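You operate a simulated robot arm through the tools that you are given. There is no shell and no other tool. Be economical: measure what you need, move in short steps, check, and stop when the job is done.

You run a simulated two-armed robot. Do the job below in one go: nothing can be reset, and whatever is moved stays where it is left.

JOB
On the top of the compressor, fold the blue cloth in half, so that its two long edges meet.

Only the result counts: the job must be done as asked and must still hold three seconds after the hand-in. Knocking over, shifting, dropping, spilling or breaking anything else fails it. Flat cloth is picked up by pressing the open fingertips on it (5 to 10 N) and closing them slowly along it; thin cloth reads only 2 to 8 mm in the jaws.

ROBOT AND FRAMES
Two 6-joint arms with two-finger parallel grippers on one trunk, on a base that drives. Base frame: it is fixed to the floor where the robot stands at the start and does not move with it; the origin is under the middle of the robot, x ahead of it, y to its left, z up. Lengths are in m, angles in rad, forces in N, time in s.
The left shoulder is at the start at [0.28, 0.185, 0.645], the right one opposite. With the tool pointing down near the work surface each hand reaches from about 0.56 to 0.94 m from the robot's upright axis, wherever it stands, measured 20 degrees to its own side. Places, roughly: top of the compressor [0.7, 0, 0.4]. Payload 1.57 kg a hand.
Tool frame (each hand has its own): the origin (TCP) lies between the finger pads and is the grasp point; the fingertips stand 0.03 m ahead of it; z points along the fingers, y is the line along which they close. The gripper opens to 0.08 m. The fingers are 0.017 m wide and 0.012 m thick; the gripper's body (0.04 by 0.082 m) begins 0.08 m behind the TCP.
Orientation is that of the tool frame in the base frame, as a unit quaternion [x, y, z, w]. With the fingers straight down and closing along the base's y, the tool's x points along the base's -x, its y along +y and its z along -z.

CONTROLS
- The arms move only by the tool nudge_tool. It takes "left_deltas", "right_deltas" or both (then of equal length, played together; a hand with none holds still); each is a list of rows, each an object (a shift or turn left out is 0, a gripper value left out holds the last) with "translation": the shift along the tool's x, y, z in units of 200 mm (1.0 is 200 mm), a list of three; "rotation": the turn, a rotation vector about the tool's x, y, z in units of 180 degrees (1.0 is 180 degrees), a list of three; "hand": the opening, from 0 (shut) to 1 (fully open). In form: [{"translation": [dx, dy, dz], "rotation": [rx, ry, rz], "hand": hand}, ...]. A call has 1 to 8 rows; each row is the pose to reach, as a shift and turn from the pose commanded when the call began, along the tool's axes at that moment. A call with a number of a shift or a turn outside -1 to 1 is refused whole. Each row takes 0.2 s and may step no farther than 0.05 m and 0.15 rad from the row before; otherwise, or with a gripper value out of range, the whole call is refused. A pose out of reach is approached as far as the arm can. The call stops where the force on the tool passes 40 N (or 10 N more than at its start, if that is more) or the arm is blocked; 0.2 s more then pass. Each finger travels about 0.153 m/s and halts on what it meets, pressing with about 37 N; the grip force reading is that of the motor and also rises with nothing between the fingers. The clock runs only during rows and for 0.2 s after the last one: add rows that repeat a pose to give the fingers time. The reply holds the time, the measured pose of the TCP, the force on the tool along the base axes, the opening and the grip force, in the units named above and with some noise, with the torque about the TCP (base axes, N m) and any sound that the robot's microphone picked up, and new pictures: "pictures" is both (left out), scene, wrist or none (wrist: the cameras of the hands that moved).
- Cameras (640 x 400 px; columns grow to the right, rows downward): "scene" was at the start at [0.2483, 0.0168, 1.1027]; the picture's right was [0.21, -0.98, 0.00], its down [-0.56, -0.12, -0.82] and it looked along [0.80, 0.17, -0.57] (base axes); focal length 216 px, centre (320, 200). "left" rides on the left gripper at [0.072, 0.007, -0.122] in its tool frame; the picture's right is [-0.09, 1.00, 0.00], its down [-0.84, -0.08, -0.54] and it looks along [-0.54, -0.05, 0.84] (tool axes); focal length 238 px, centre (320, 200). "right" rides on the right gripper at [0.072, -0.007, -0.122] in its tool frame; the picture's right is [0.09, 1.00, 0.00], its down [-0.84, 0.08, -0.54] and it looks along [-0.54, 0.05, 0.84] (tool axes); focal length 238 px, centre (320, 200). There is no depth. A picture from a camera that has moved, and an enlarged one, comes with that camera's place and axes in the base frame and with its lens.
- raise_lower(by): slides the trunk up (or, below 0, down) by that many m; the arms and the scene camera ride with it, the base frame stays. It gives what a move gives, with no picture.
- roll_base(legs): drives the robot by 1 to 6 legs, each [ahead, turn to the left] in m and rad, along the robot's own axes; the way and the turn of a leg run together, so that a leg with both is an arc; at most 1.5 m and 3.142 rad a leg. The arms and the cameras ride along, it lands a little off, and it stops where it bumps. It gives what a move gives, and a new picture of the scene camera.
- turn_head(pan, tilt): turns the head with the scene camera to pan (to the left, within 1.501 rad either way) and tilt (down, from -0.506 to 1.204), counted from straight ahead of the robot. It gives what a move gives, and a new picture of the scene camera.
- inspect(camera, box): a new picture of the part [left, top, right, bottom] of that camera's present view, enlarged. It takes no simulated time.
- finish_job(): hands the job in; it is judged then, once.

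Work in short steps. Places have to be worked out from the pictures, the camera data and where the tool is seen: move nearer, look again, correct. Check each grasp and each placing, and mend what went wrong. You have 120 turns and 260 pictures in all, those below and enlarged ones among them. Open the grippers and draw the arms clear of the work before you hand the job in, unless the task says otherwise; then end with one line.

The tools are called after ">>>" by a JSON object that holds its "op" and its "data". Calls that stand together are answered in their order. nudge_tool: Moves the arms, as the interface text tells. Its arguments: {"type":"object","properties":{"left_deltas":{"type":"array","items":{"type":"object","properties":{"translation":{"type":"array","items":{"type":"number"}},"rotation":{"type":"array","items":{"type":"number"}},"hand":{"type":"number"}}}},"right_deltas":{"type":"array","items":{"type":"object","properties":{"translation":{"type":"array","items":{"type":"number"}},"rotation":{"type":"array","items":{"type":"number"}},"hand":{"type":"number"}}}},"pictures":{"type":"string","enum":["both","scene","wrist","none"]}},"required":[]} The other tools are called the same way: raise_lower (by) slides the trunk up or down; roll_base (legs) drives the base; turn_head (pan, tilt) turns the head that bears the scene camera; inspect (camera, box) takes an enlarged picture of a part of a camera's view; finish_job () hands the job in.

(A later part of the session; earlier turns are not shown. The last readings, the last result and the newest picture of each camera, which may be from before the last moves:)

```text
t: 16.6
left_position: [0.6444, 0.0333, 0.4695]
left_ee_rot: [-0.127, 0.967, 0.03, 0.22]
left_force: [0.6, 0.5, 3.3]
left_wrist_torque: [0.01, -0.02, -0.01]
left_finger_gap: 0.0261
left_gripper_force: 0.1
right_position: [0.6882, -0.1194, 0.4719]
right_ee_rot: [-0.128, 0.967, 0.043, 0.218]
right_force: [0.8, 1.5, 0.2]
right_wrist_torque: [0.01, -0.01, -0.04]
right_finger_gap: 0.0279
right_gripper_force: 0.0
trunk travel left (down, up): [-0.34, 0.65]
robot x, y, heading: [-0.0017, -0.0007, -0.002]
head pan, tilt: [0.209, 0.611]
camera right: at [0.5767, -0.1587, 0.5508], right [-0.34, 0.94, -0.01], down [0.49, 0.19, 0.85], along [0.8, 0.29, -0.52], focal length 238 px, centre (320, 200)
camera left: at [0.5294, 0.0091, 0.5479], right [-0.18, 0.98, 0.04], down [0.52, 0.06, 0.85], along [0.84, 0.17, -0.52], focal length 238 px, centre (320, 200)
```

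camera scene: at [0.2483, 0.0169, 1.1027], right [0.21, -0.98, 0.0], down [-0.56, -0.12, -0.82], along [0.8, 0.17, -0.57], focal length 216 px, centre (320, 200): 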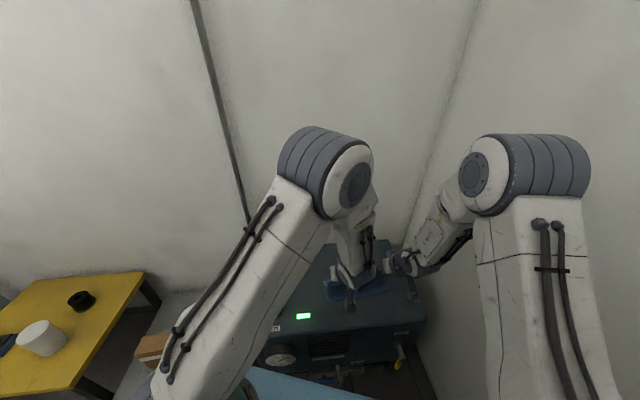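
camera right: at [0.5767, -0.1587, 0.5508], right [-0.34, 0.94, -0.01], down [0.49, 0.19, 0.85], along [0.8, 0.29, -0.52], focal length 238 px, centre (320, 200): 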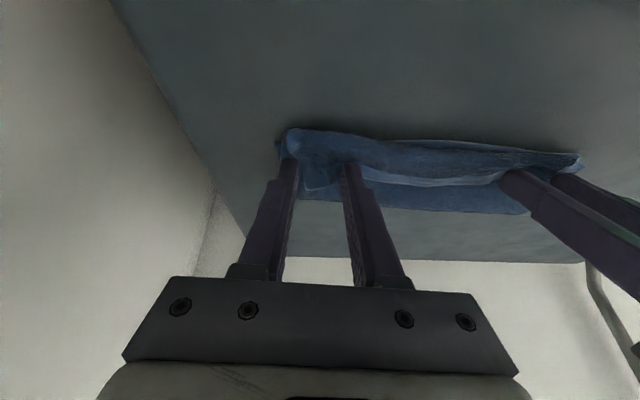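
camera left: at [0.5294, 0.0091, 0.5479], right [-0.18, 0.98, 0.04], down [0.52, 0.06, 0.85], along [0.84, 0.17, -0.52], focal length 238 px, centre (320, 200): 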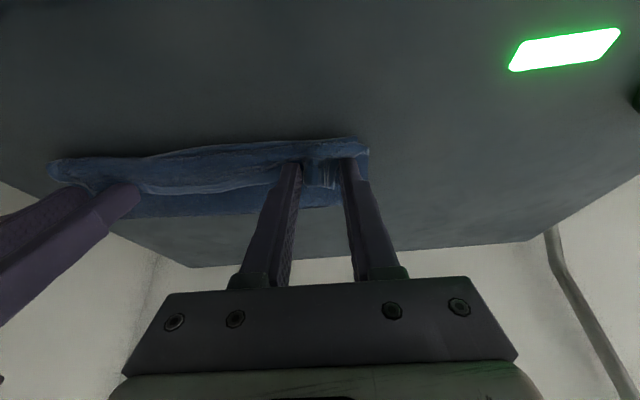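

Both jaws are open; the hem is curled back. I withdraw both hands upward and look at the cloth from above.

>>> {"op": "nudge_tool", "data": {"right_deltas": [{"translation": [0, 0, -0.1]}, {"translation": [0, 0, -0.2]}, {"translation": [-0.09, 0, -0.38]}, {"translation": [-0.18, 0, -0.56]}, {"translation": [-0.27, 0, -0.74]}, {"translation": [-0.3, -0.15, -0.9]}], "left_deltas": [{"translation": [0, 0, -0.1]}, {"translation": [0, 0, -0.2]}, {"translation": [-0.09, 0, -0.38]}, {"translation": [-0.18, 0, -0.56]}, {"translation": [-0.27, 0, -0.74]}, {"translation": [-0.3, 0.15, -0.9]}], "pictures": "both"}}

>>> {"op": "inspect", "data": {"camera": "scene", "box": [260, 220, 420, 320]}}

```text
t: 18.0
left_position: [0.6129, 0.0519, 0.6536]
left_ee_rot: [-0.127, 0.966, 0.027, 0.222]
left_force: [0.1, -0.1, 0.4]
left_wrist_torque: [0.0, 0.0, -0.02]
left_finger_gap: 0.0286
left_gripper_force: 0.0
right_position: [0.673, -0.1509, 0.6604]
right_ee_rot: [-0.095, 0.968, 0.055, 0.225]
right_force: [-0.9, -3.6, -1.0]
right_wrist_torque: [0.23, -0.14, 0.16]
right_finger_gap: 0.0289
right_gripper_force: 0.0
right hand out of reach, approached as far as the arm can: row 5
trunk travel left (down, up): [-0.34, 0.65]
robot x, y, heading: [-0.0005, -0.0039, 0.0]
head pan, tilt: [0.209, 0.611]
camera scene: at [0.2488, 0.0167, 1.1025], right [0.21, -0.98, 0.0], down [-0.56, -0.12, -0.82], along [0.8, 0.17, -0.57], focal length 216 px, centre (320, 200)
camera right: at [0.5594, -0.1862, 0.7359], right [-0.29, 0.96, 0.02], down [0.49, 0.13, 0.86], along [0.82, 0.26, -0.51], focal length 238 px, centre (320, 200)
camera left: at [0.4974, 0.029, 0.7313], right [-0.18, 0.98, 0.04], down [0.52, 0.06, 0.85], along [0.84, 0.17, -0.52], focal length 238 px, centre (320, 200)
```

scene: 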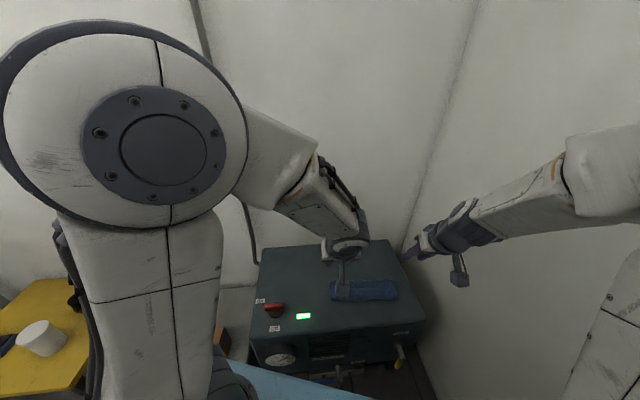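
right: 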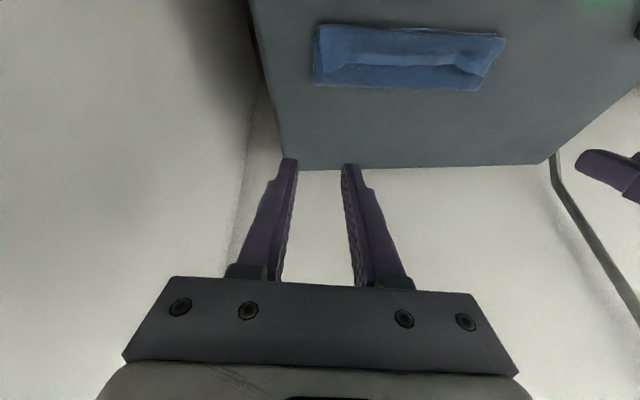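
left: 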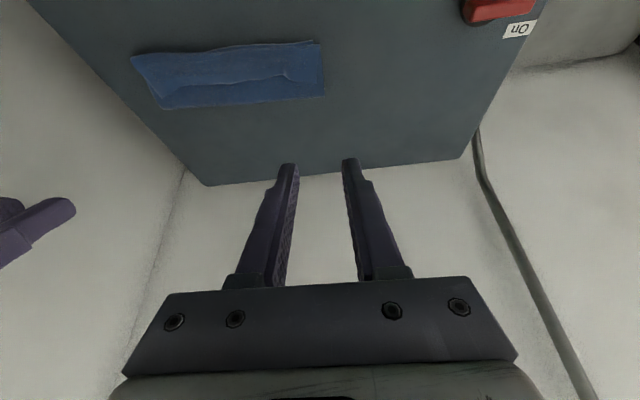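

```text
4.00 times, centred on (340, 270) of scene
camera zoom: at [0.2488, 0.0167, 1.1025], right [0.21, -0.98, 0.0], down [-0.56, -0.12, -0.82], along [0.8, 0.17, -0.57], focal length 865 px, centre (240, -80)
```

zoom: 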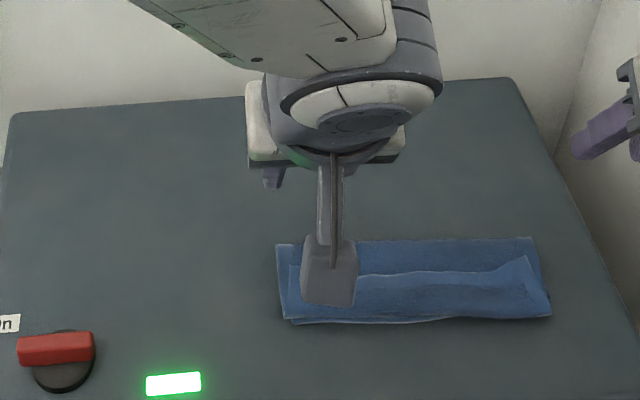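

The cloth is folded but the top layer's hem is turned back over the near edge. I enlarge both hand views to measure it.

>>> {"op": "inspect", "data": {"camera": "right", "box": [290, 5, 530, 155]}}

>>> {"op": "inspect", "data": {"camera": "left", "box": [110, 20, 350, 170]}}

```text
2.67 times, centred on (410, 80) of right
camera zoom: at [0.5594, -0.1862, 0.7359], right [-0.29, 0.96, 0.02], down [0.49, 0.13, 0.86], along [0.82, 0.26, -0.51], focal length 636 px, centre (80, 520)
```

zoom: 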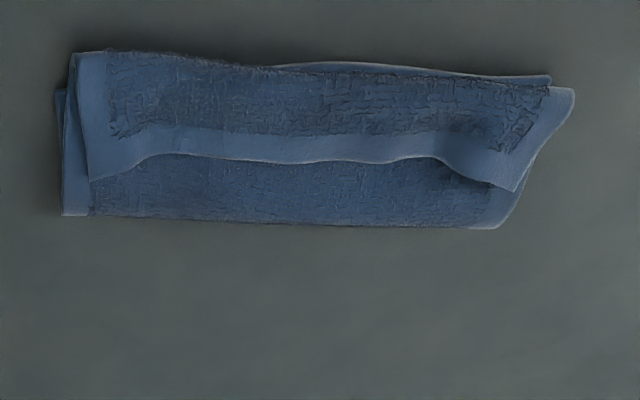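

```text
2.67 times, centred on (230, 95) of left
camera zoom: at [0.4974, 0.029, 0.7313], right [-0.18, 0.98, 0.04], down [0.52, 0.06, 0.85], along [0.84, 0.17, -0.52], focal length 636 px, centre (560, 480)
```

zoom: 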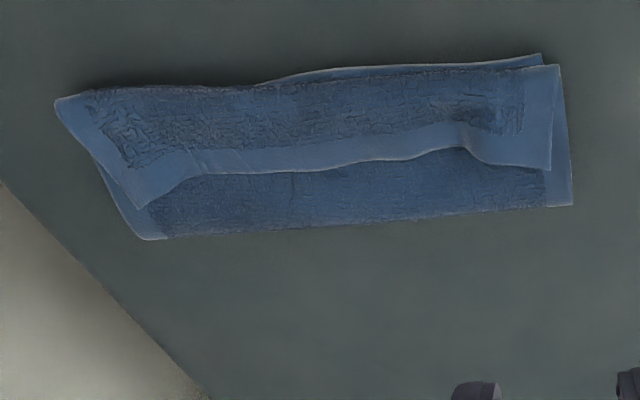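

The top layer is folded back by ~37 mm (its hem points away from the near edge) and the fold line is ~18 mm off. I'll take the flap, unfold the cloth, and refold it more carefully; first I hover over the flap's two raised bumps with the fingers vertical.

>>> {"op": "nudge_tool", "data": {"right_deltas": [{"translation": [0.028, 0.036, 0.185], "rotation": [0.0039, 0.037, -0.0056], "hand": 0.4}, {"translation": [0.057, 0.072, 0.37], "rotation": [0.0078, 0.074, -0.0112], "hand": 0.4}, {"translation": [0.085, 0.108, 0.554], "rotation": [0.0116, 0.111, -0.0169], "hand": 0.4}, {"translation": [0.1135, 0.1435, 0.739], "rotation": [0.0155, 0.1479, -0.0225], "hand": 0.4}], "left_deltas": [{"translation": [0.0136, -0.043, 0.179], "rotation": [0, 0.0358, 0], "hand": 0.4}, {"translation": [0.027, -0.085, 0.357], "rotation": [0, 0.0716, 0], "hand": 0.4}, {"translation": [0.041, -0.128, 0.536], "rotation": [0, 0.1074, 0], "hand": 0.4}, {"translation": [0.0545, -0.171, 0.715], "rotation": [0, 0.1432, 0], "hand": 0.4}], "pictures": "wrist"}}

```text
t: 19.0
left_position: [0.6743, 0.0344, 0.5238]
left_ee_rot: [-0.129, 0.992, -0.001, 0.0]
left_force: [-0.7, -0.2, 0.1]
left_wrist_torque: [0.03, -0.03, 0.0]
left_finger_gap: 0.032
left_gripper_force: 0.0
right_position: [0.7095, -0.1162, 0.5179]
right_ee_rot: [-0.161, 0.987, -0.022, -0.005]
right_force: [0.0, 0.5, 0.8]
right_wrist_torque: [-0.03, -0.01, 0.03]
right_finger_gap: 0.0319
right_gripper_force: 0.2
trunk travel left (down, up): [-0.34, 0.65]
robot x, y, heading: [-0.003, -0.0012, -0.003]
head pan, tilt: [0.209, 0.611]
camera right: at [0.6431, -0.1384, 0.641], right [-0.4, 0.91, -0.04], down [0.77, 0.36, 0.52], along [0.49, 0.18, -0.85], focal length 238 px, centre (320, 200)
camera left: at [0.6031, 0.0226, 0.6456], right [-0.17, 0.99, 0.0], down [0.83, 0.14, 0.54], along [0.54, 0.09, -0.84], focal length 238 px, centre (320, 200)
```

right: 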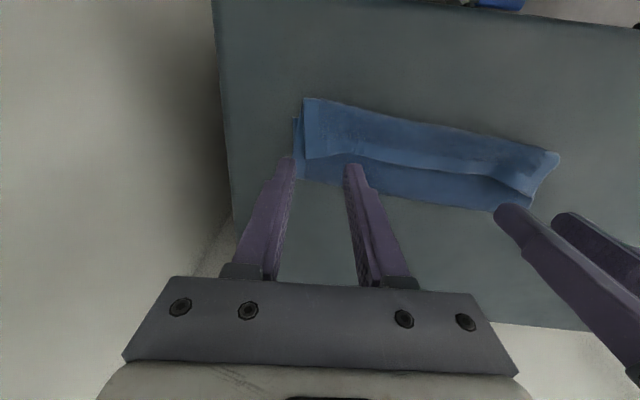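
left: 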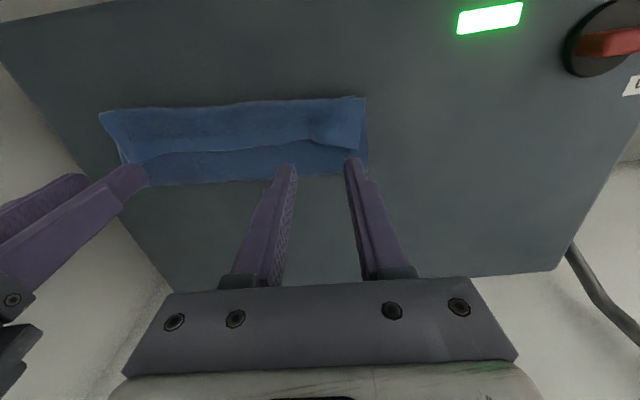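

Let me enlarge both views to place the grip points on the flap precisely.

>>> {"op": "inspect", "data": {"camera": "right", "box": [280, 80, 600, 280]}}

>>> {"op": "inspect", "data": {"camera": "left", "box": [80, 60, 400, 260]}}

```text
2.00 times, centred on (440, 180) of right
camera zoom: at [0.6431, -0.1384, 0.641], right [-0.4, 0.91, -0.04], down [0.77, 0.36, 0.52], along [0.49, 0.18, -0.85], focal length 477 px, centre (80, 240)
```

zoom: 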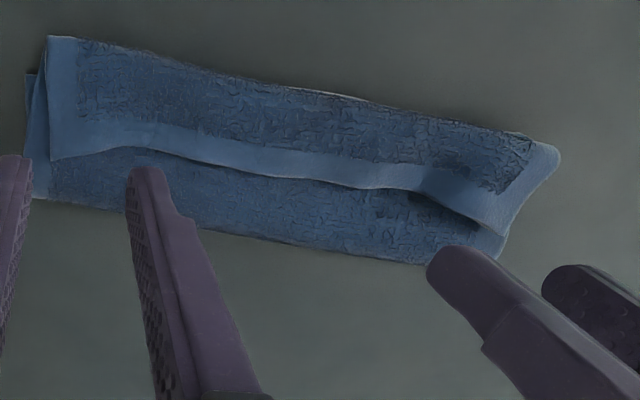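

```text
2.00 times, centred on (240, 160) of left
camera zoom: at [0.6031, 0.0226, 0.6456], right [-0.17, 0.99, 0.0], down [0.83, 0.14, 0.54], along [0.54, 0.09, -0.84], focal length 477 px, centre (480, 280)
```

zoom: 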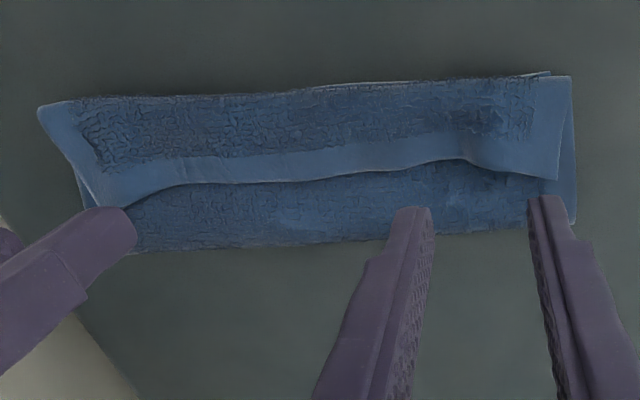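

I place the jaws straddling each bump, centred ~8 mm inside the flap's edge, correct the right hand's roll, and stop ~17 mm above the cloth.

>>> {"op": "nudge_tool", "data": {"right_deltas": [{"translation": [0, 0.035, 0.06], "rotation": [-0.007, 0, 0.009], "hand": 0.4}, {"translation": [0.001, 0.0695, 0.13], "rotation": [-0.0143, 0, 0.0185], "hand": 0.4}, {"translation": [0.0015, 0.0695, 0.187], "rotation": [-0.0143, 0, 0.0185], "hand": 0.4}], "left_deltas": [{"translation": [0.018, 0, 0.07], "hand": 0.4}, {"translation": [0.037, -0.002, 0.15], "hand": 0.4}, {"translation": [0.037, -0.002, 0.219], "hand": 0.4}], "pictures": "wrist"}}

```text
t: 19.8
left_position: [0.6681, 0.0327, 0.4797]
left_ee_rot: [-0.129, 0.992, -0.001, 0.002]
left_force: [0.9, -0.6, -0.1]
left_wrist_torque: [0.0, 0.01, 0.02]
left_finger_gap: 0.0318
left_gripper_force: 0.1
right_position: [0.7021, -0.1041, 0.4778]
right_ee_rot: [-0.133, 0.991, -0.001, -0.008]
right_force: [-0.2, -0.1, 0.3]
right_wrist_torque: [0.01, 0.03, -0.03]
right_finger_gap: 0.0318
right_gripper_force: 0.1
trunk travel left (down, up): [-0.34, 0.65]
robot x, y, heading: [-0.0019, 0.0029, 0.003]
head pan, tilt: [0.209, 0.611]
camera right: at [0.6362, -0.1285, 0.6022], right [-0.35, 0.94, 0.0], down [0.8, 0.3, 0.53], along [0.5, 0.19, -0.85], focal length 238 px, centre (320, 200)
camera left: at [0.596, 0.0201, 0.6023], right [-0.17, 0.99, 0.0], down [0.83, 0.14, 0.54], along [0.54, 0.09, -0.84], focal length 238 px, centre (320, 200)
```

right: 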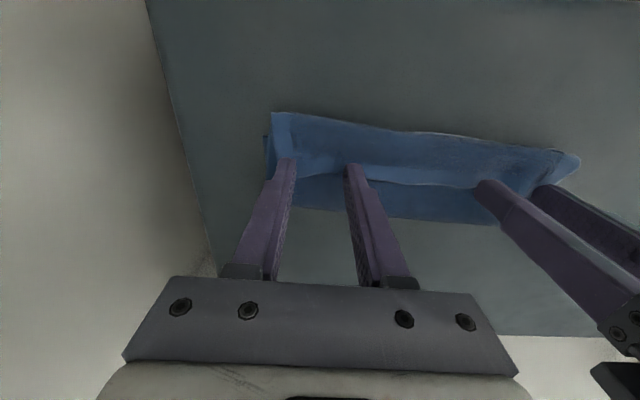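
left: 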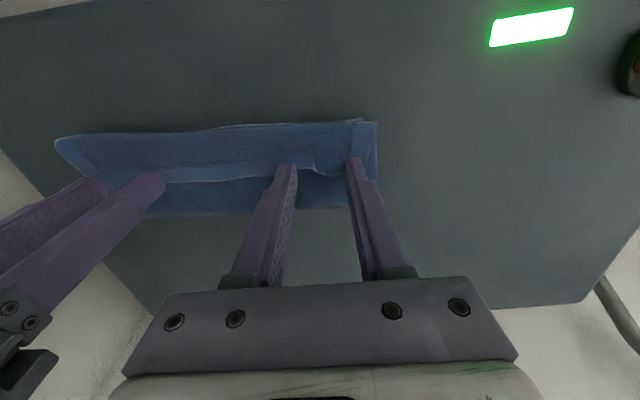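

Jaws straddle the bumps. I lower gently to contact.

>>> {"op": "nudge_tool", "data": {"right_deltas": [{"translation": [0, 0, 0.02]}, {"translation": [0, 0, 0.04]}, {"translation": [0, 0, 0.053]}, {"translation": [0, 0, 0.053]}], "left_deltas": [{"translation": [0, 0, 0.025]}, {"translation": [0, 0, 0.05]}, {"translation": [0, 0, 0.063]}, {"translation": [0, 0, 0.063]}], "pictures": "wrist"}}

```text
t: 20.8
left_position: [0.6674, 0.032, 0.4693]
left_ee_rot: [-0.13, 0.992, 0.0, 0.001]
left_force: [-0.5, 0.2, 4.9]
left_wrist_torque: [-0.02, 0.07, 0.02]
left_finger_gap: 0.032
left_gripper_force: 0.1
right_position: [0.703, -0.105, 0.4691]
right_ee_rot: [-0.132, 0.991, -0.001, -0.007]
right_force: [0.2, 0.4, 6.7]
right_wrist_torque: [-0.02, 0.0, 0.03]
right_finger_gap: 0.0321
right_gripper_force: 0.0
trunk travel left (down, up): [-0.34, 0.65]
robot x, y, heading: [0.0018, 0.0003, 0.002]
head pan, tilt: [0.209, 0.611]
camera right: at [0.6365, -0.1286, 0.5921], right [-0.35, 0.94, 0.0], down [0.79, 0.3, 0.53], along [0.5, 0.19, -0.85], focal length 238 px, centre (320, 200)
camera left: at [0.5961, 0.0202, 0.591], right [-0.17, 0.99, 0.0], down [0.83, 0.14, 0.55], along [0.54, 0.09, -0.84], focal length 238 px, centre (320, 200)
```

right: 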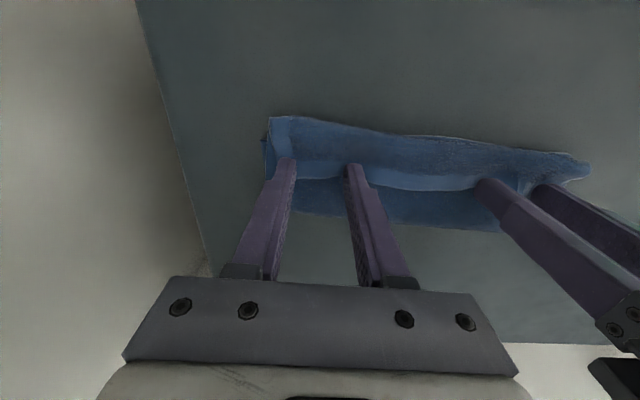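
left: 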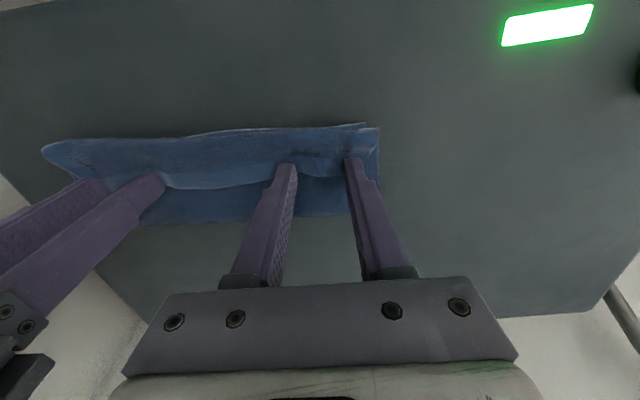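

Contact at 5 and 7 N at z≈0.469. I close slowly, keeping this light pressure.

>>> {"op": "nudge_tool", "data": {"right_deltas": [{"hand": 0.35}, {"hand": 0.3}, {"hand": 0.25}, {"hand": 0.2}, {"hand": 0.15}, {"hand": 0.1}, {"hand": 0.05}, {"hand": 0.0}], "left_deltas": [{"hand": 0.35}, {"hand": 0.3}, {"hand": 0.25}, {"hand": 0.2}, {"hand": 0.15}, {"hand": 0.1}, {"hand": 0.05}, {"hand": 0.0}], "pictures": "wrist"}}

```text
t: 22.6
left_position: [0.6682, 0.0314, 0.4697]
left_ee_rot: [-0.129, 0.992, -0.001, 0.004]
left_force: [2.6, -10.1, 5.4]
left_wrist_torque: [-0.3, -0.07, 0.12]
left_finger_gap: 0.0039
left_gripper_force: 24.8
right_position: [0.7021, -0.1036, 0.4691]
right_ee_rot: [-0.133, 0.991, -0.001, -0.007]
right_force: [-1.6, 9.8, 9.6]
right_wrist_torque: [0.32, 0.08, -0.06]
right_finger_gap: 0.0069
right_gripper_force: 26.6
trunk travel left (down, up): [-0.34, 0.65]
robot x, y, heading: [-0.0001, -0.0008, 0.001]
head pan, tilt: [0.209, 0.611]
camera right: at [0.6363, -0.1283, 0.592], right [-0.35, 0.94, 0.0], down [0.79, 0.3, 0.53], along [0.5, 0.19, -0.85], focal length 238 px, centre (320, 200)
camera left: at [0.5964, 0.0199, 0.591], right [-0.17, 0.99, 0.0], down [0.83, 0.14, 0.55], along [0.54, 0.09, -0.84], focal length 238 px, centre (320, 200)
```

right: 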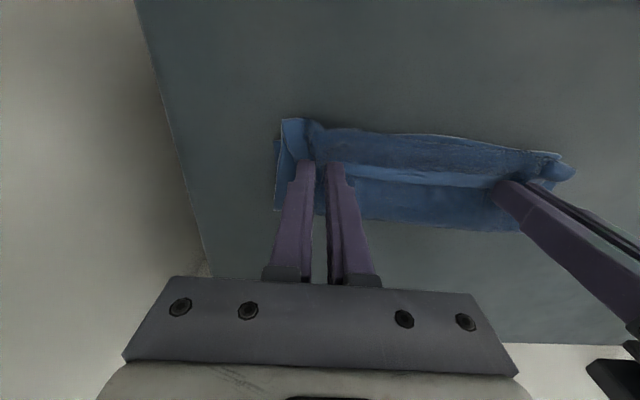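
left: 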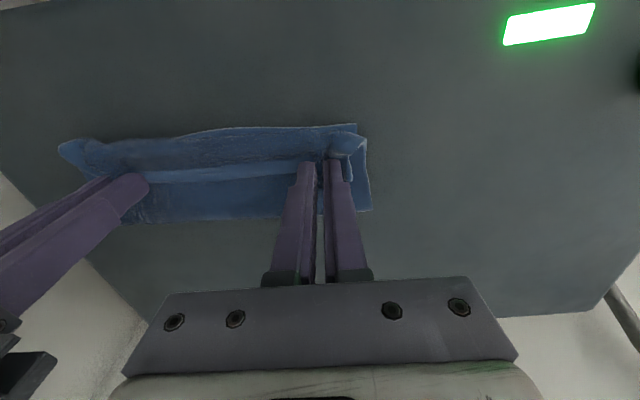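

Both hold cloth. I lift ~60 mm while moving slightly away from the near edge and check what's held.

>>> {"op": "nudge_tool", "data": {"right_deltas": [{"translation": [0, 0, -0.08]}, {"translation": [-0.02, 0, -0.16]}, {"translation": [-0.06, 0, -0.23]}, {"translation": [-0.12, 0, -0.3]}, {"translation": [-0.2, 0, -0.35]}], "left_deltas": [{"translation": [0, 0, -0.08]}, {"translation": [-0.02, 0, -0.16]}, {"translation": [-0.06, 0, -0.23]}, {"translation": [-0.12, 0, -0.3]}, {"translation": [-0.2, 0, -0.35]}], "pictures": "both"}}

```text
t: 23.8
left_position: [0.7066, 0.0428, 0.5387]
left_ee_rot: [-0.131, 0.991, -0.002, 0.001]
left_force: [2.5, -11.0, -0.1]
left_wrist_torque: [-0.3, -0.08, 0.08]
left_finger_gap: 0.0041
left_gripper_force: 24.3
right_position: [0.741, -0.0943, 0.5383]
right_ee_rot: [-0.132, 0.991, 0.0, -0.007]
right_force: [-2.9, 10.9, 0.0]
right_wrist_torque: [0.33, 0.09, -0.11]
right_finger_gap: 0.0062
right_gripper_force: 25.5
trunk travel left (down, up): [-0.34, 0.65]
robot x, y, heading: [0.001, -0.0014, -0.003]
head pan, tilt: [0.209, 0.611]
camera scene: at [0.2483, 0.0168, 1.1027], right [0.21, -0.98, 0.0], down [-0.56, -0.12, -0.82], along [0.8, 0.17, -0.57], focal length 216 px, centre (320, 200)
camera right: at [0.6758, -0.1187, 0.6605], right [-0.35, 0.94, 0.0], down [0.8, 0.3, 0.53], along [0.5, 0.19, -0.85], focal length 238 px, centre (320, 200)
camera left: at [0.6346, 0.0311, 0.661], right [-0.17, 0.99, 0.0], down [0.83, 0.14, 0.55], along [0.54, 0.09, -0.84], focal length 238 px, centre (320, 200)
```

scene: 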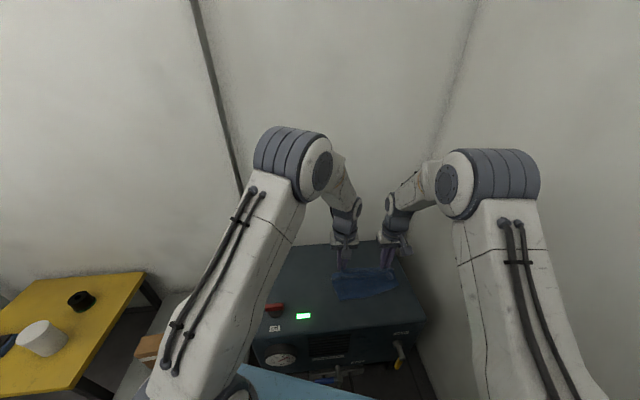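
right: 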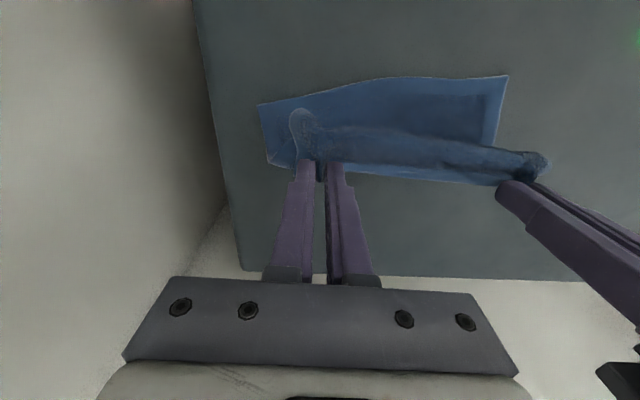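
left: 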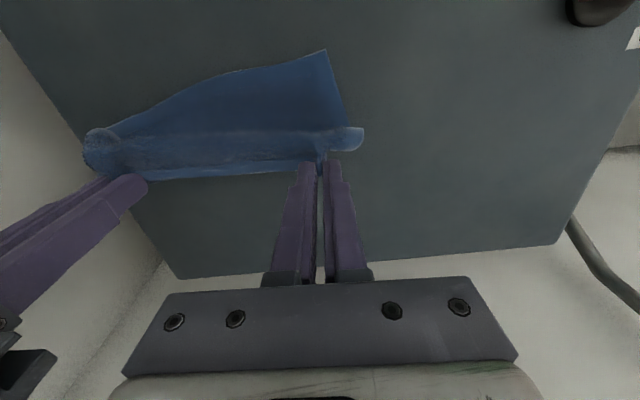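

The sheet is up, but the near edge looks rotated; I enlarge the right view to check whether the right hand also took the lower layer.

>>> {"op": "inspect", "data": {"camera": "right", "box": [230, 50, 550, 250]}}

>>> {"op": "inspect", "data": {"camera": "scene", "box": [300, 220, 420, 320]}}

```text
2.00 times, centred on (390, 150) of right
camera zoom: at [0.6758, -0.1187, 0.6605], right [-0.35, 0.94, 0.0], down [0.8, 0.3, 0.53], along [0.5, 0.19, -0.85], focal length 477 px, centre (180, 300)
```

zoom: 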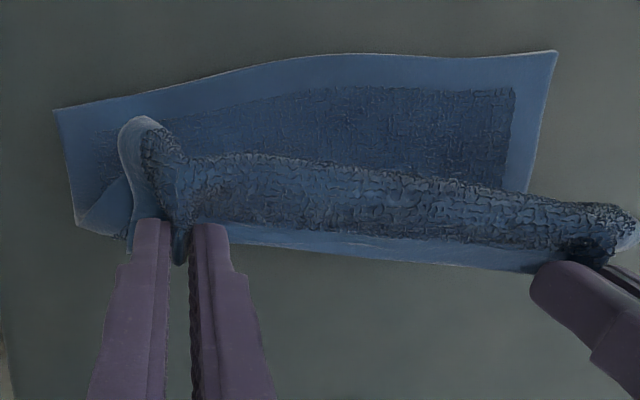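

```text
4.00 times, centred on (360, 270) of scene
camera zoom: at [0.2483, 0.0168, 1.1027], right [0.21, -0.98, 0.0], down [-0.56, -0.12, -0.82], along [0.8, 0.17, -0.57], focal length 865 px, centre (160, -80)
```

zoom: 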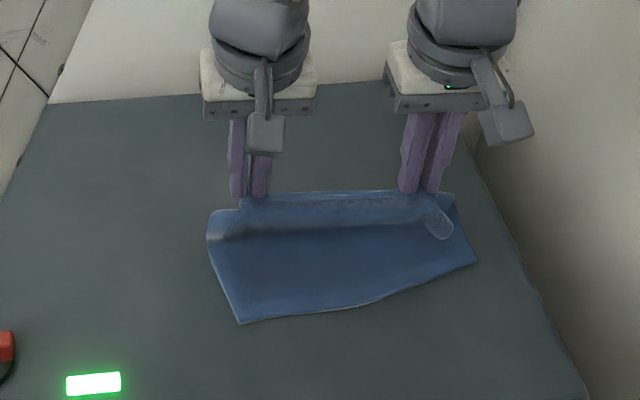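

The right jaw caught a second layer. I set both down a bit further back, release only the right hand, and lift it clear.

>>> {"op": "nudge_tool", "data": {"right_deltas": [{"translation": [-0.05, 0, 0.08], "hand": 0}, {"translation": [-0.1, 0, 0.18], "hand": 0}, {"translation": [-0.12, 0, 0.28], "hand": 0}, {"translation": [-0.12, 0, 0.31], "hand": 0}, {"translation": [-0.12, 0, 0.31], "hand": 0.2}, {"translation": [-0.12, 0, 0.3], "hand": 0.5}, {"translation": [-0.12, 0, 0.15], "hand": 0.5}, {"translation": [-0.12, 0, -0.05], "hand": 0.5}], "left_deltas": [{"translation": [-0.05, 0, 0.05]}, {"translation": [-0.1, 0, 0.1]}, {"translation": [-0.12, 0, 0.15]}, {"translation": [-0.12, 0, 0.18]}, {"translation": [-0.12, 0, 0.18]}, {"translation": [-0.12, 0, 0.18]}, {"translation": [-0.12, 0, 0.18]}, {"translation": [-0.12, 0, 0.18]}], "pictures": "both"}}

>>> {"op": "inspect", "data": {"camera": "scene", "box": [300, 220, 420, 320]}}

>>> {"op": "inspect", "data": {"camera": "right", "box": [230, 50, 550, 250]}}

```text
t: 25.6
left_position: [0.7294, 0.0494, 0.5032]
left_ee_rot: [-0.129, 0.992, -0.001, 0.002]
left_force: [0.2, -0.4, -0.6]
left_wrist_torque: [-0.01, 0.01, -0.01]
left_finger_gap: 0.0039
left_gripper_force: 24.6
right_position: [0.7658, -0.0851, 0.5467]
right_ee_rot: [-0.133, 0.991, -0.001, -0.008]
right_force: [0.0, 0.7, 0.2]
right_wrist_torque: [0.01, 0.0, 0.02]
right_finger_gap: 0.04
right_gripper_force: 0.1
trunk travel left (down, up): [-0.34, 0.65]
robot x, y, heading: [-0.0018, 0.0006, 0.0]
head pan, tilt: [0.209, 0.611]
camera scene: at [0.2485, 0.0168, 1.1026], right [0.21, -0.98, 0.0], down [-0.56, -0.12, -0.82], along [0.8, 0.17, -0.57], focal length 216 px, centre (320, 200)
camera right: at [0.6988, -0.1096, 0.6701], right [-0.35, 0.94, 0.0], down [0.8, 0.3, 0.53], along [0.49, 0.19, -0.85], focal length 238 px, centre (320, 200)
camera left: at [0.6585, 0.0374, 0.6245], right [-0.17, 0.99, 0.0], down [0.83, 0.14, 0.54], along [0.54, 0.09, -0.84], focal length 238 px, centre (320, 200)
```

scene: 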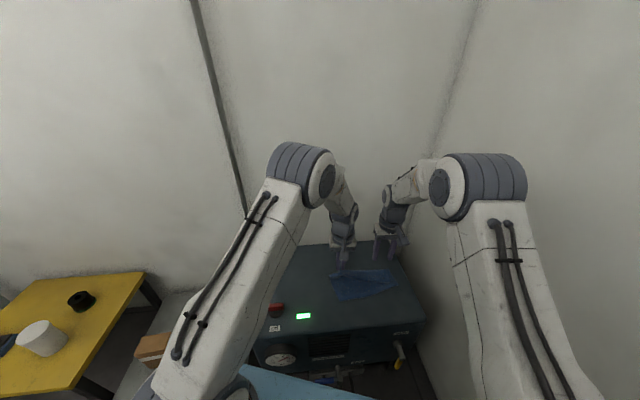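
right: 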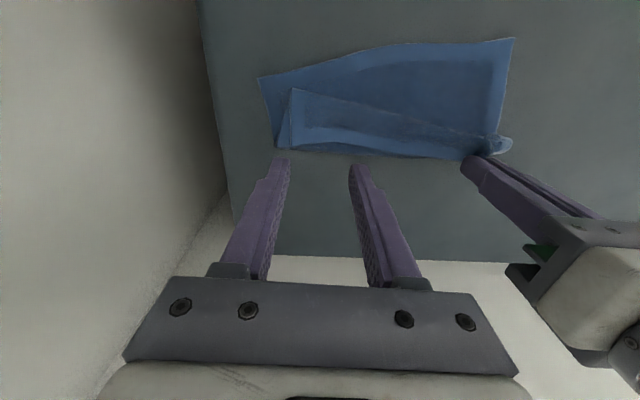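
left: 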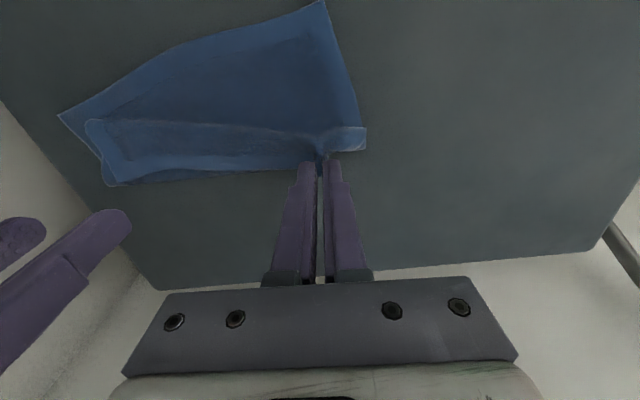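

```text
4.00 times, centred on (360, 270) of scene
camera zoom: at [0.2485, 0.0168, 1.1026], right [0.21, -0.98, 0.0], down [-0.56, -0.12, -0.82], along [0.8, 0.17, -0.57], focal length 865 px, centre (160, -80)
```

zoom: 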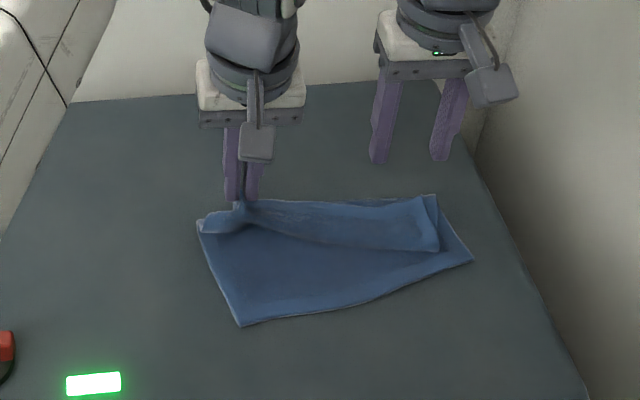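

```text
2.00 times, centred on (390, 150) of right
camera zoom: at [0.6988, -0.1096, 0.6701], right [-0.35, 0.94, 0.0], down [0.8, 0.3, 0.53], along [0.49, 0.19, -0.85], focal length 477 px, centre (180, 300)
```

zoom: 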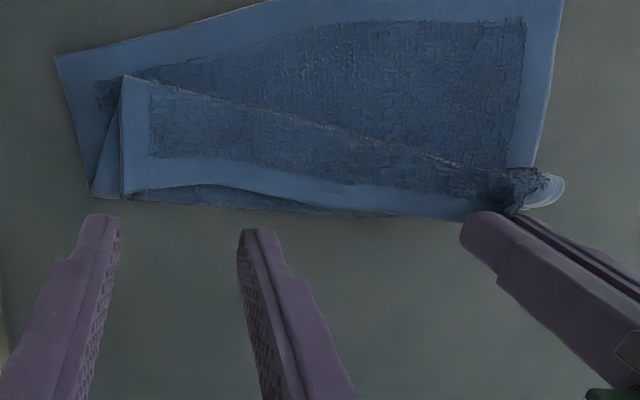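

The right flap now lies cleanly. With the left hand I carry its corner on to the far side to unfold that side.

>>> {"op": "nudge_tool", "data": {"left_deltas": [{"translation": [-0.06, 0.014, -0.1]}, {"translation": [-0.14, 0.03, -0.18]}, {"translation": [-0.22, 0.05, -0.2]}, {"translation": [-0.3, 0.07, -0.15]}, {"translation": [-0.37, 0.085, -0.05]}, {"translation": [-0.43, 0.098, 0.06]}, {"translation": [-0.43, 0.098, 0.14]}], "pictures": "both"}}

>>> {"op": "inspect", "data": {"camera": "scene", "box": [300, 220, 420, 320]}}

>>> {"op": "inspect", "data": {"camera": "right", "box": [230, 0, 630, 250]}}

```text
t: 27.2
left_position: [0.809, 0.0886, 0.4744]
left_ee_rot: [-0.129, 0.992, -0.001, 0.002]
left_force: [-0.5, -0.9, -0.5]
left_wrist_torque: [0.0, 0.02, 0.02]
left_finger_gap: 0.0039
left_gripper_force: 24.4
right_position: [0.7654, -0.086, 0.5469]
right_ee_rot: [-0.133, 0.991, -0.001, -0.007]
right_force: [-0.5, -0.6, 0.5]
right_wrist_torque: [0.02, 0.01, 0.0]
right_finger_gap: 0.0402
right_gripper_force: 0.1
trunk travel left (down, up): [-0.34, 0.65]
robot x, y, heading: [0.0006, -0.0012, 0.002]
head pan, tilt: [0.209, 0.611]
camera scene: at [0.2482, 0.0168, 1.1028], right [0.21, -0.98, 0.0], down [-0.56, -0.12, -0.82], along [0.8, 0.17, -0.57], focal length 216 px, centre (320, 200)
camera left: at [0.7375, 0.0777, 0.5961], right [-0.17, 0.99, 0.0], down [0.83, 0.14, 0.55], along [0.54, 0.09, -0.84], focal length 238 px, centre (320, 200)
```

scene: 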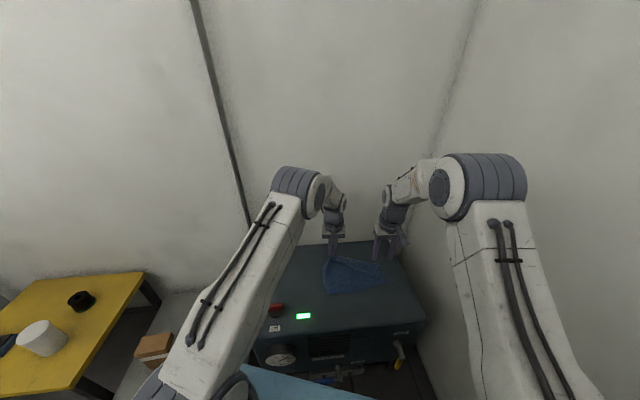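
left: 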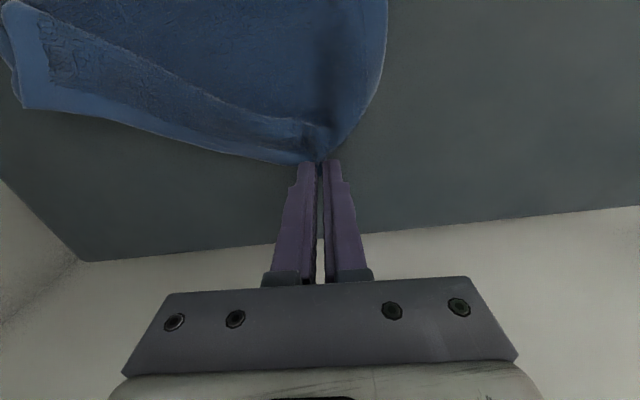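

```text
4.00 times, centred on (360, 270) of scene
camera zoom: at [0.2482, 0.0168, 1.1028], right [0.21, -0.98, 0.0], down [-0.56, -0.12, -0.82], along [0.8, 0.17, -0.57], focal length 865 px, centre (160, -80)
```

zoom: 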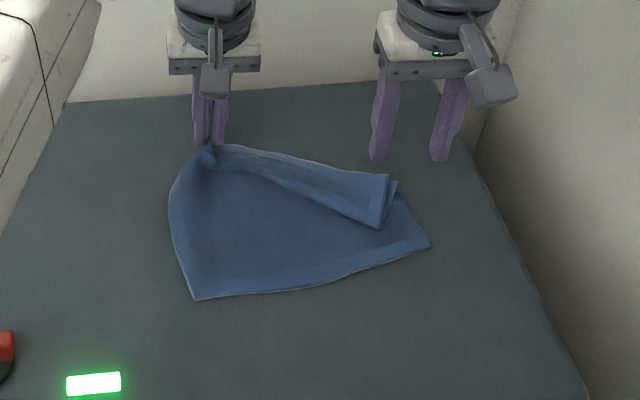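

```text
1.60 times, centred on (430, 125) of right
camera zoom: at [0.6987, -0.1096, 0.6701], right [-0.35, 0.94, 0.0], down [0.8, 0.3, 0.53], along [0.5, 0.19, -0.85], focal length 381 px, centre (144, 320)
```

zoom: 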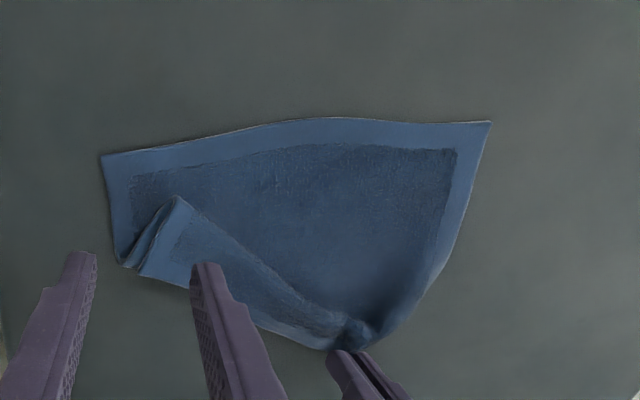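

The left side is open again. Corner B lies at about (0.803,-0.070) as a folded-back flap; I bring the right hand over its edge, closing direction along y.

>>> {"op": "nudge_tool", "data": {"right_deltas": [{"translation": [-0.063, 0.045, 0.0], "rotation": [0, 0, 0.028], "hand": 0.36}, {"translation": [-0.127, 0.09, 0.1], "rotation": [0, 0, 0.056], "hand": 0.36}, {"translation": [-0.19, 0.135, 0.2], "rotation": [0, 0, 0.0844], "hand": 0.36}, {"translation": [-0.19, 0.135, 0.31], "rotation": [0, 0, 0.0844], "hand": 0.36}], "pictures": "wrist"}}

>>> {"op": "inspect", "data": {"camera": "right", "box": [200, 50, 520, 250]}}

```text
t: 28.2
left_position: [0.8078, 0.0895, 0.4743]
left_ee_rot: [-0.129, 0.992, -0.001, 0.002]
left_force: [-0.2, 0.0, 0.3]
left_wrist_torque: [0.01, 0.04, -0.01]
left_finger_gap: 0.0039
left_gripper_force: 24.6
right_position: [0.795, -0.051, 0.4858]
right_ee_rot: [0.001, 1.0, -0.001, -0.007]
right_force: [0.4, 0.2, -0.3]
right_wrist_torque: [0.01, 0.01, 0.0]
right_finger_gap: 0.0288
right_gripper_force: 0.1
trunk travel left (down, up): [-0.34, 0.65]
robot x, y, heading: [-0.0, 0.0001, -0.002]
head pan, tilt: [0.209, 0.611]
camera right: at [0.7246, -0.0559, 0.6088], right [-0.09, 1.0, 0.0], down [0.84, 0.08, 0.53], along [0.53, 0.05, -0.85], focal length 238 px, centre (320, 200)
```

right: 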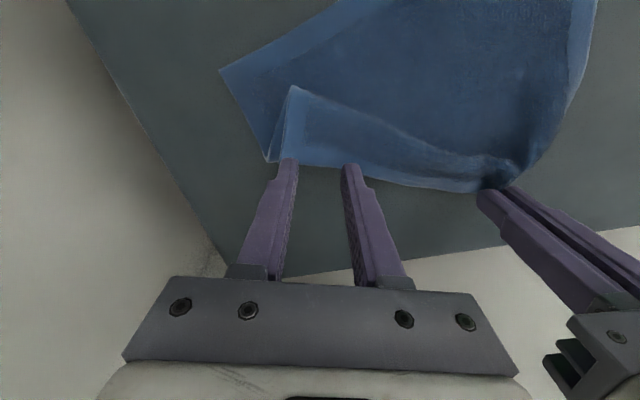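

```text
2.00 times, centred on (360, 150) of right
camera zoom: at [0.7246, -0.0559, 0.6088], right [-0.09, 1.0, 0.0], down [0.84, 0.08, 0.53], along [0.53, 0.05, -0.85], focal length 477 px, centre (240, 300)
```

zoom: 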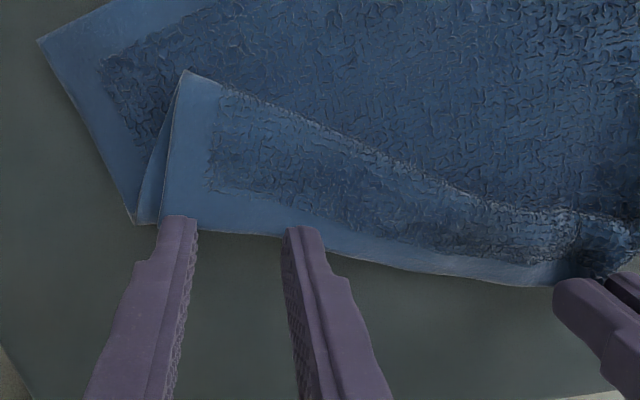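

Finger positions suit: edge at x≈0.801, corner at y≈-0.078. I shift 4 mm inward and lower to contact.

>>> {"op": "nudge_tool", "data": {"right_deltas": [{"translation": [0.012, 0.02, 0.04]}, {"translation": [0.012, 0.02, 0.07]}, {"translation": [0.012, 0.02, 0.09]}, {"translation": [0.012, 0.02, 0.09]}], "pictures": "none"}}

```text
t: 29.2
left_position: [0.8081, 0.0894, 0.4739]
left_ee_rot: [-0.129, 0.992, -0.001, 0.003]
left_force: [-0.2, -0.2, 0.1]
left_wrist_torque: [0.02, 0.0, 0.03]
left_finger_gap: 0.0038
left_gripper_force: 24.9
right_position: [0.7915, -0.0466, 0.4676]
right_ee_rot: [0.001, 1.0, -0.002, -0.007]
right_force: [-1.4, -0.5, 7.3]
right_wrist_torque: [-0.01, 0.07, 0.0]
right_finger_gap: 0.0286
right_gripper_force: 0.0
trunk travel left (down, up): [-0.34, 0.65]
robot x, y, heading: [-0.0029, -0.0039, 0.004]
head pan, tilt: [0.209, 0.611]
```

7 N contact. I close the right jaw slowly.

>>> {"op": "nudge_tool", "data": {"right_deltas": [{"hand": 0.31}, {"hand": 0.26}, {"hand": 0.21}, {"hand": 0.16}, {"hand": 0.11}, {"hand": 0.06}, {"hand": 0.0}, {"hand": 0.0}], "pictures": "wrist"}}

>>> {"op": "inspect", "data": {"camera": "right", "box": [200, 50, 520, 250]}}

```text
t: 31.0
left_position: [0.808, 0.0886, 0.475]
left_ee_rot: [-0.129, 0.992, -0.002, 0.001]
left_force: [-0.3, 0.1, -0.1]
left_wrist_torque: [-0.01, -0.03, -0.04]
left_finger_gap: 0.0039
left_gripper_force: 25.1
right_position: [0.7921, -0.0467, 0.4673]
right_ee_rot: [0.001, 1.0, -0.002, -0.008]
right_force: [-0.8, 0.9, 9.2]
right_wrist_torque: [0.08, 0.1, -0.02]
right_finger_gap: 0.0048
right_gripper_force: 25.4
trunk travel left (down, up): [-0.34, 0.65]
robot x, y, heading: [-0.0048, -0.0019, 0.003]
head pan, tilt: [0.209, 0.611]
camera right: at [0.7213, -0.0522, 0.591], right [-0.09, 1.0, 0.0], down [0.84, 0.08, 0.53], along [0.53, 0.05, -0.85], focal length 238 px, centre (320, 200)
```

right: 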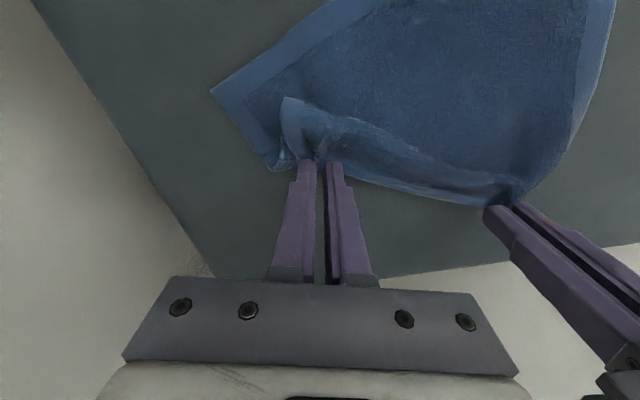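

```text
2.00 times, centred on (360, 150) of right
camera zoom: at [0.7213, -0.0522, 0.591], right [-0.09, 1.0, 0.0], down [0.84, 0.08, 0.53], along [0.53, 0.05, -0.85], focal length 477 px, centre (240, 300)
```

zoom: 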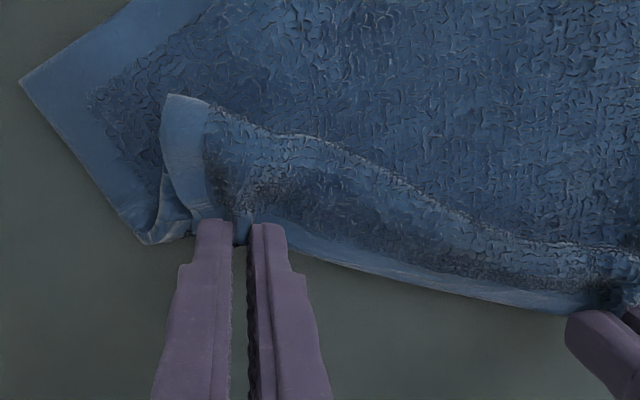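

I lift the right corner and carry it over to the far right to open that side.

>>> {"op": "nudge_tool", "data": {"right_deltas": [{"translation": [0, 0, -0.12]}, {"translation": [-0.04, 0.01, -0.24]}, {"translation": [-0.14, 0.03, -0.3]}, {"translation": [-0.24, 0.06, -0.3]}, {"translation": [-0.34, 0.09, -0.26]}, {"translation": [-0.43, 0.12, -0.18]}, {"translation": [-0.51, 0.14, -0.08]}, {"translation": [-0.51, 0.14, -0.03]}], "pictures": "both"}}

>>> {"op": "inspect", "data": {"camera": "scene", "box": [300, 220, 420, 320]}}

```text
t: 32.8
left_position: [0.808, 0.09, 0.4744]
left_ee_rot: [-0.129, 0.992, 0.0, 0.001]
left_force: [-0.5, -0.2, 1.4]
left_wrist_torque: [0.01, -0.01, -0.03]
left_finger_gap: 0.0036
left_gripper_force: 24.7
right_position: [0.8758, -0.0231, 0.4779]
right_ee_rot: [0.0, 1.0, -0.002, -0.007]
right_force: [-0.5, 0.1, -1.0]
right_wrist_torque: [0.0, -0.01, -0.02]
right_finger_gap: 0.0044
right_gripper_force: 25.3
right hand out of reach, approached as far as the arm can: row 7, 8
trunk travel left (down, up): [-0.34, 0.65]
robot x, y, heading: [-0.0003, -0.0007, -0.002]
head pan, tilt: [0.209, 0.611]
camera scene: at [0.2483, 0.0168, 1.1027], right [0.21, -0.98, 0.0], down [-0.56, -0.12, -0.82], along [0.8, 0.17, -0.57], focal length 216 px, centre (320, 200)
camera right: at [0.8058, -0.0283, 0.6013], right [-0.09, 1.0, 0.0], down [0.84, 0.08, 0.53], along [0.53, 0.05, -0.85], focal length 238 px, centre (320, 200)
```

scene: 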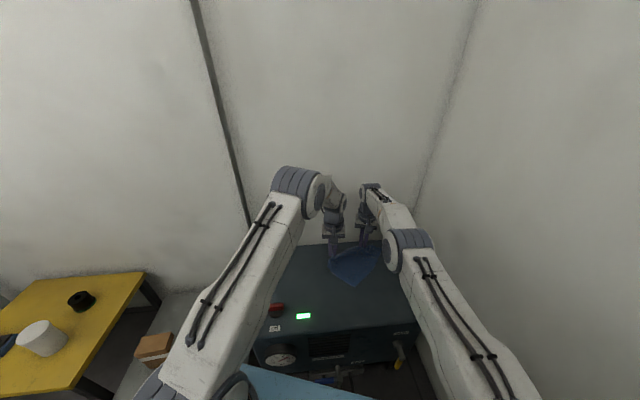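
right: 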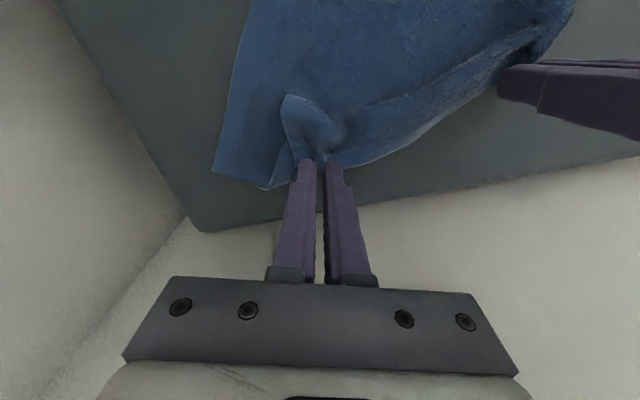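

```text
4.00 times, centred on (360, 270) of scene
camera zoom: at [0.2483, 0.0168, 1.1027], right [0.21, -0.98, 0.0], down [-0.56, -0.12, -0.82], along [0.8, 0.17, -0.57], focal length 865 px, centre (160, -80)
```

zoom: 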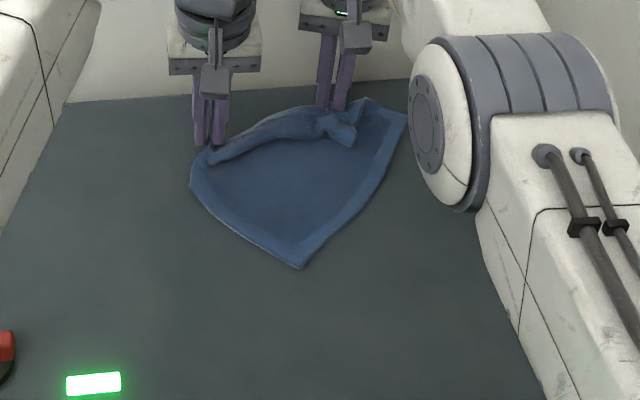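

The right hand dragged the lower layer along and turned the cloth. I set both down, release, and retreat to see the true state.

>>> {"op": "nudge_tool", "data": {"right_deltas": [{"translation": [0.02, 0, 0.02], "hand": 0.0}, {"translation": [0.02, 0, 0.03], "hand": 0.15}, {"translation": [0.02, 0, 0.03], "hand": 0.4}, {"translation": [0.02, 0, -0.1], "hand": 0.4}, {"translation": [0.05, 0, -0.3], "hand": 0.4}, {"translation": [0.2, -0.1, -0.45], "hand": 0.4}, {"translation": [0.35, -0.25, -0.55], "hand": 0.4}, {"translation": [0.5, -0.45, -0.6], "hand": 0.4}], "left_deltas": [{"translation": [0, 0, 0.02], "hand": 0.0}, {"translation": [0, 0, 0.03], "hand": 0.15}, {"translation": [0, 0, 0.03], "hand": 0.4}, {"translation": [0, 0, -0.1], "hand": 0.4}, {"translation": [0, 0.05, -0.3], "hand": 0.4}, {"translation": [0.1, 0.25, -0.45], "hand": 0.4}, {"translation": [0.2, 0.45, -0.55], "hand": 0.4}, {"translation": [0.3, 0.65, -0.6], "hand": 0.4}], "pictures": "both"}}

>>> {"op": "inspect", "data": {"camera": "scene", "box": [300, 220, 420, 320]}}

```text
refused: row 6 steps farther than a row can; nothing moved
```

```text
4.00 times, centred on (360, 270) of scene
camera zoom: at [0.2483, 0.0168, 1.1027], right [0.21, -0.98, 0.0], down [-0.56, -0.12, -0.82], along [0.8, 0.17, -0.57], focal length 865 px, centre (160, -80)
```

zoom: 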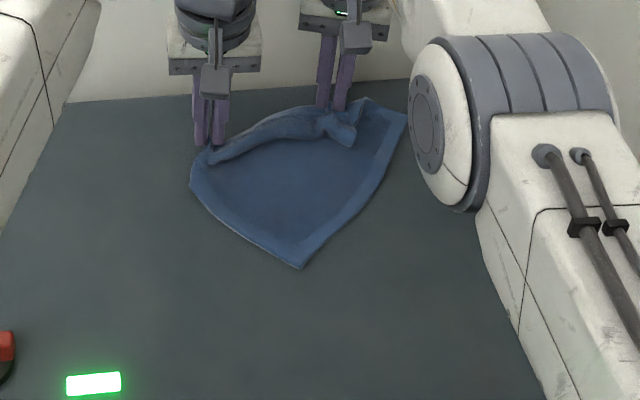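

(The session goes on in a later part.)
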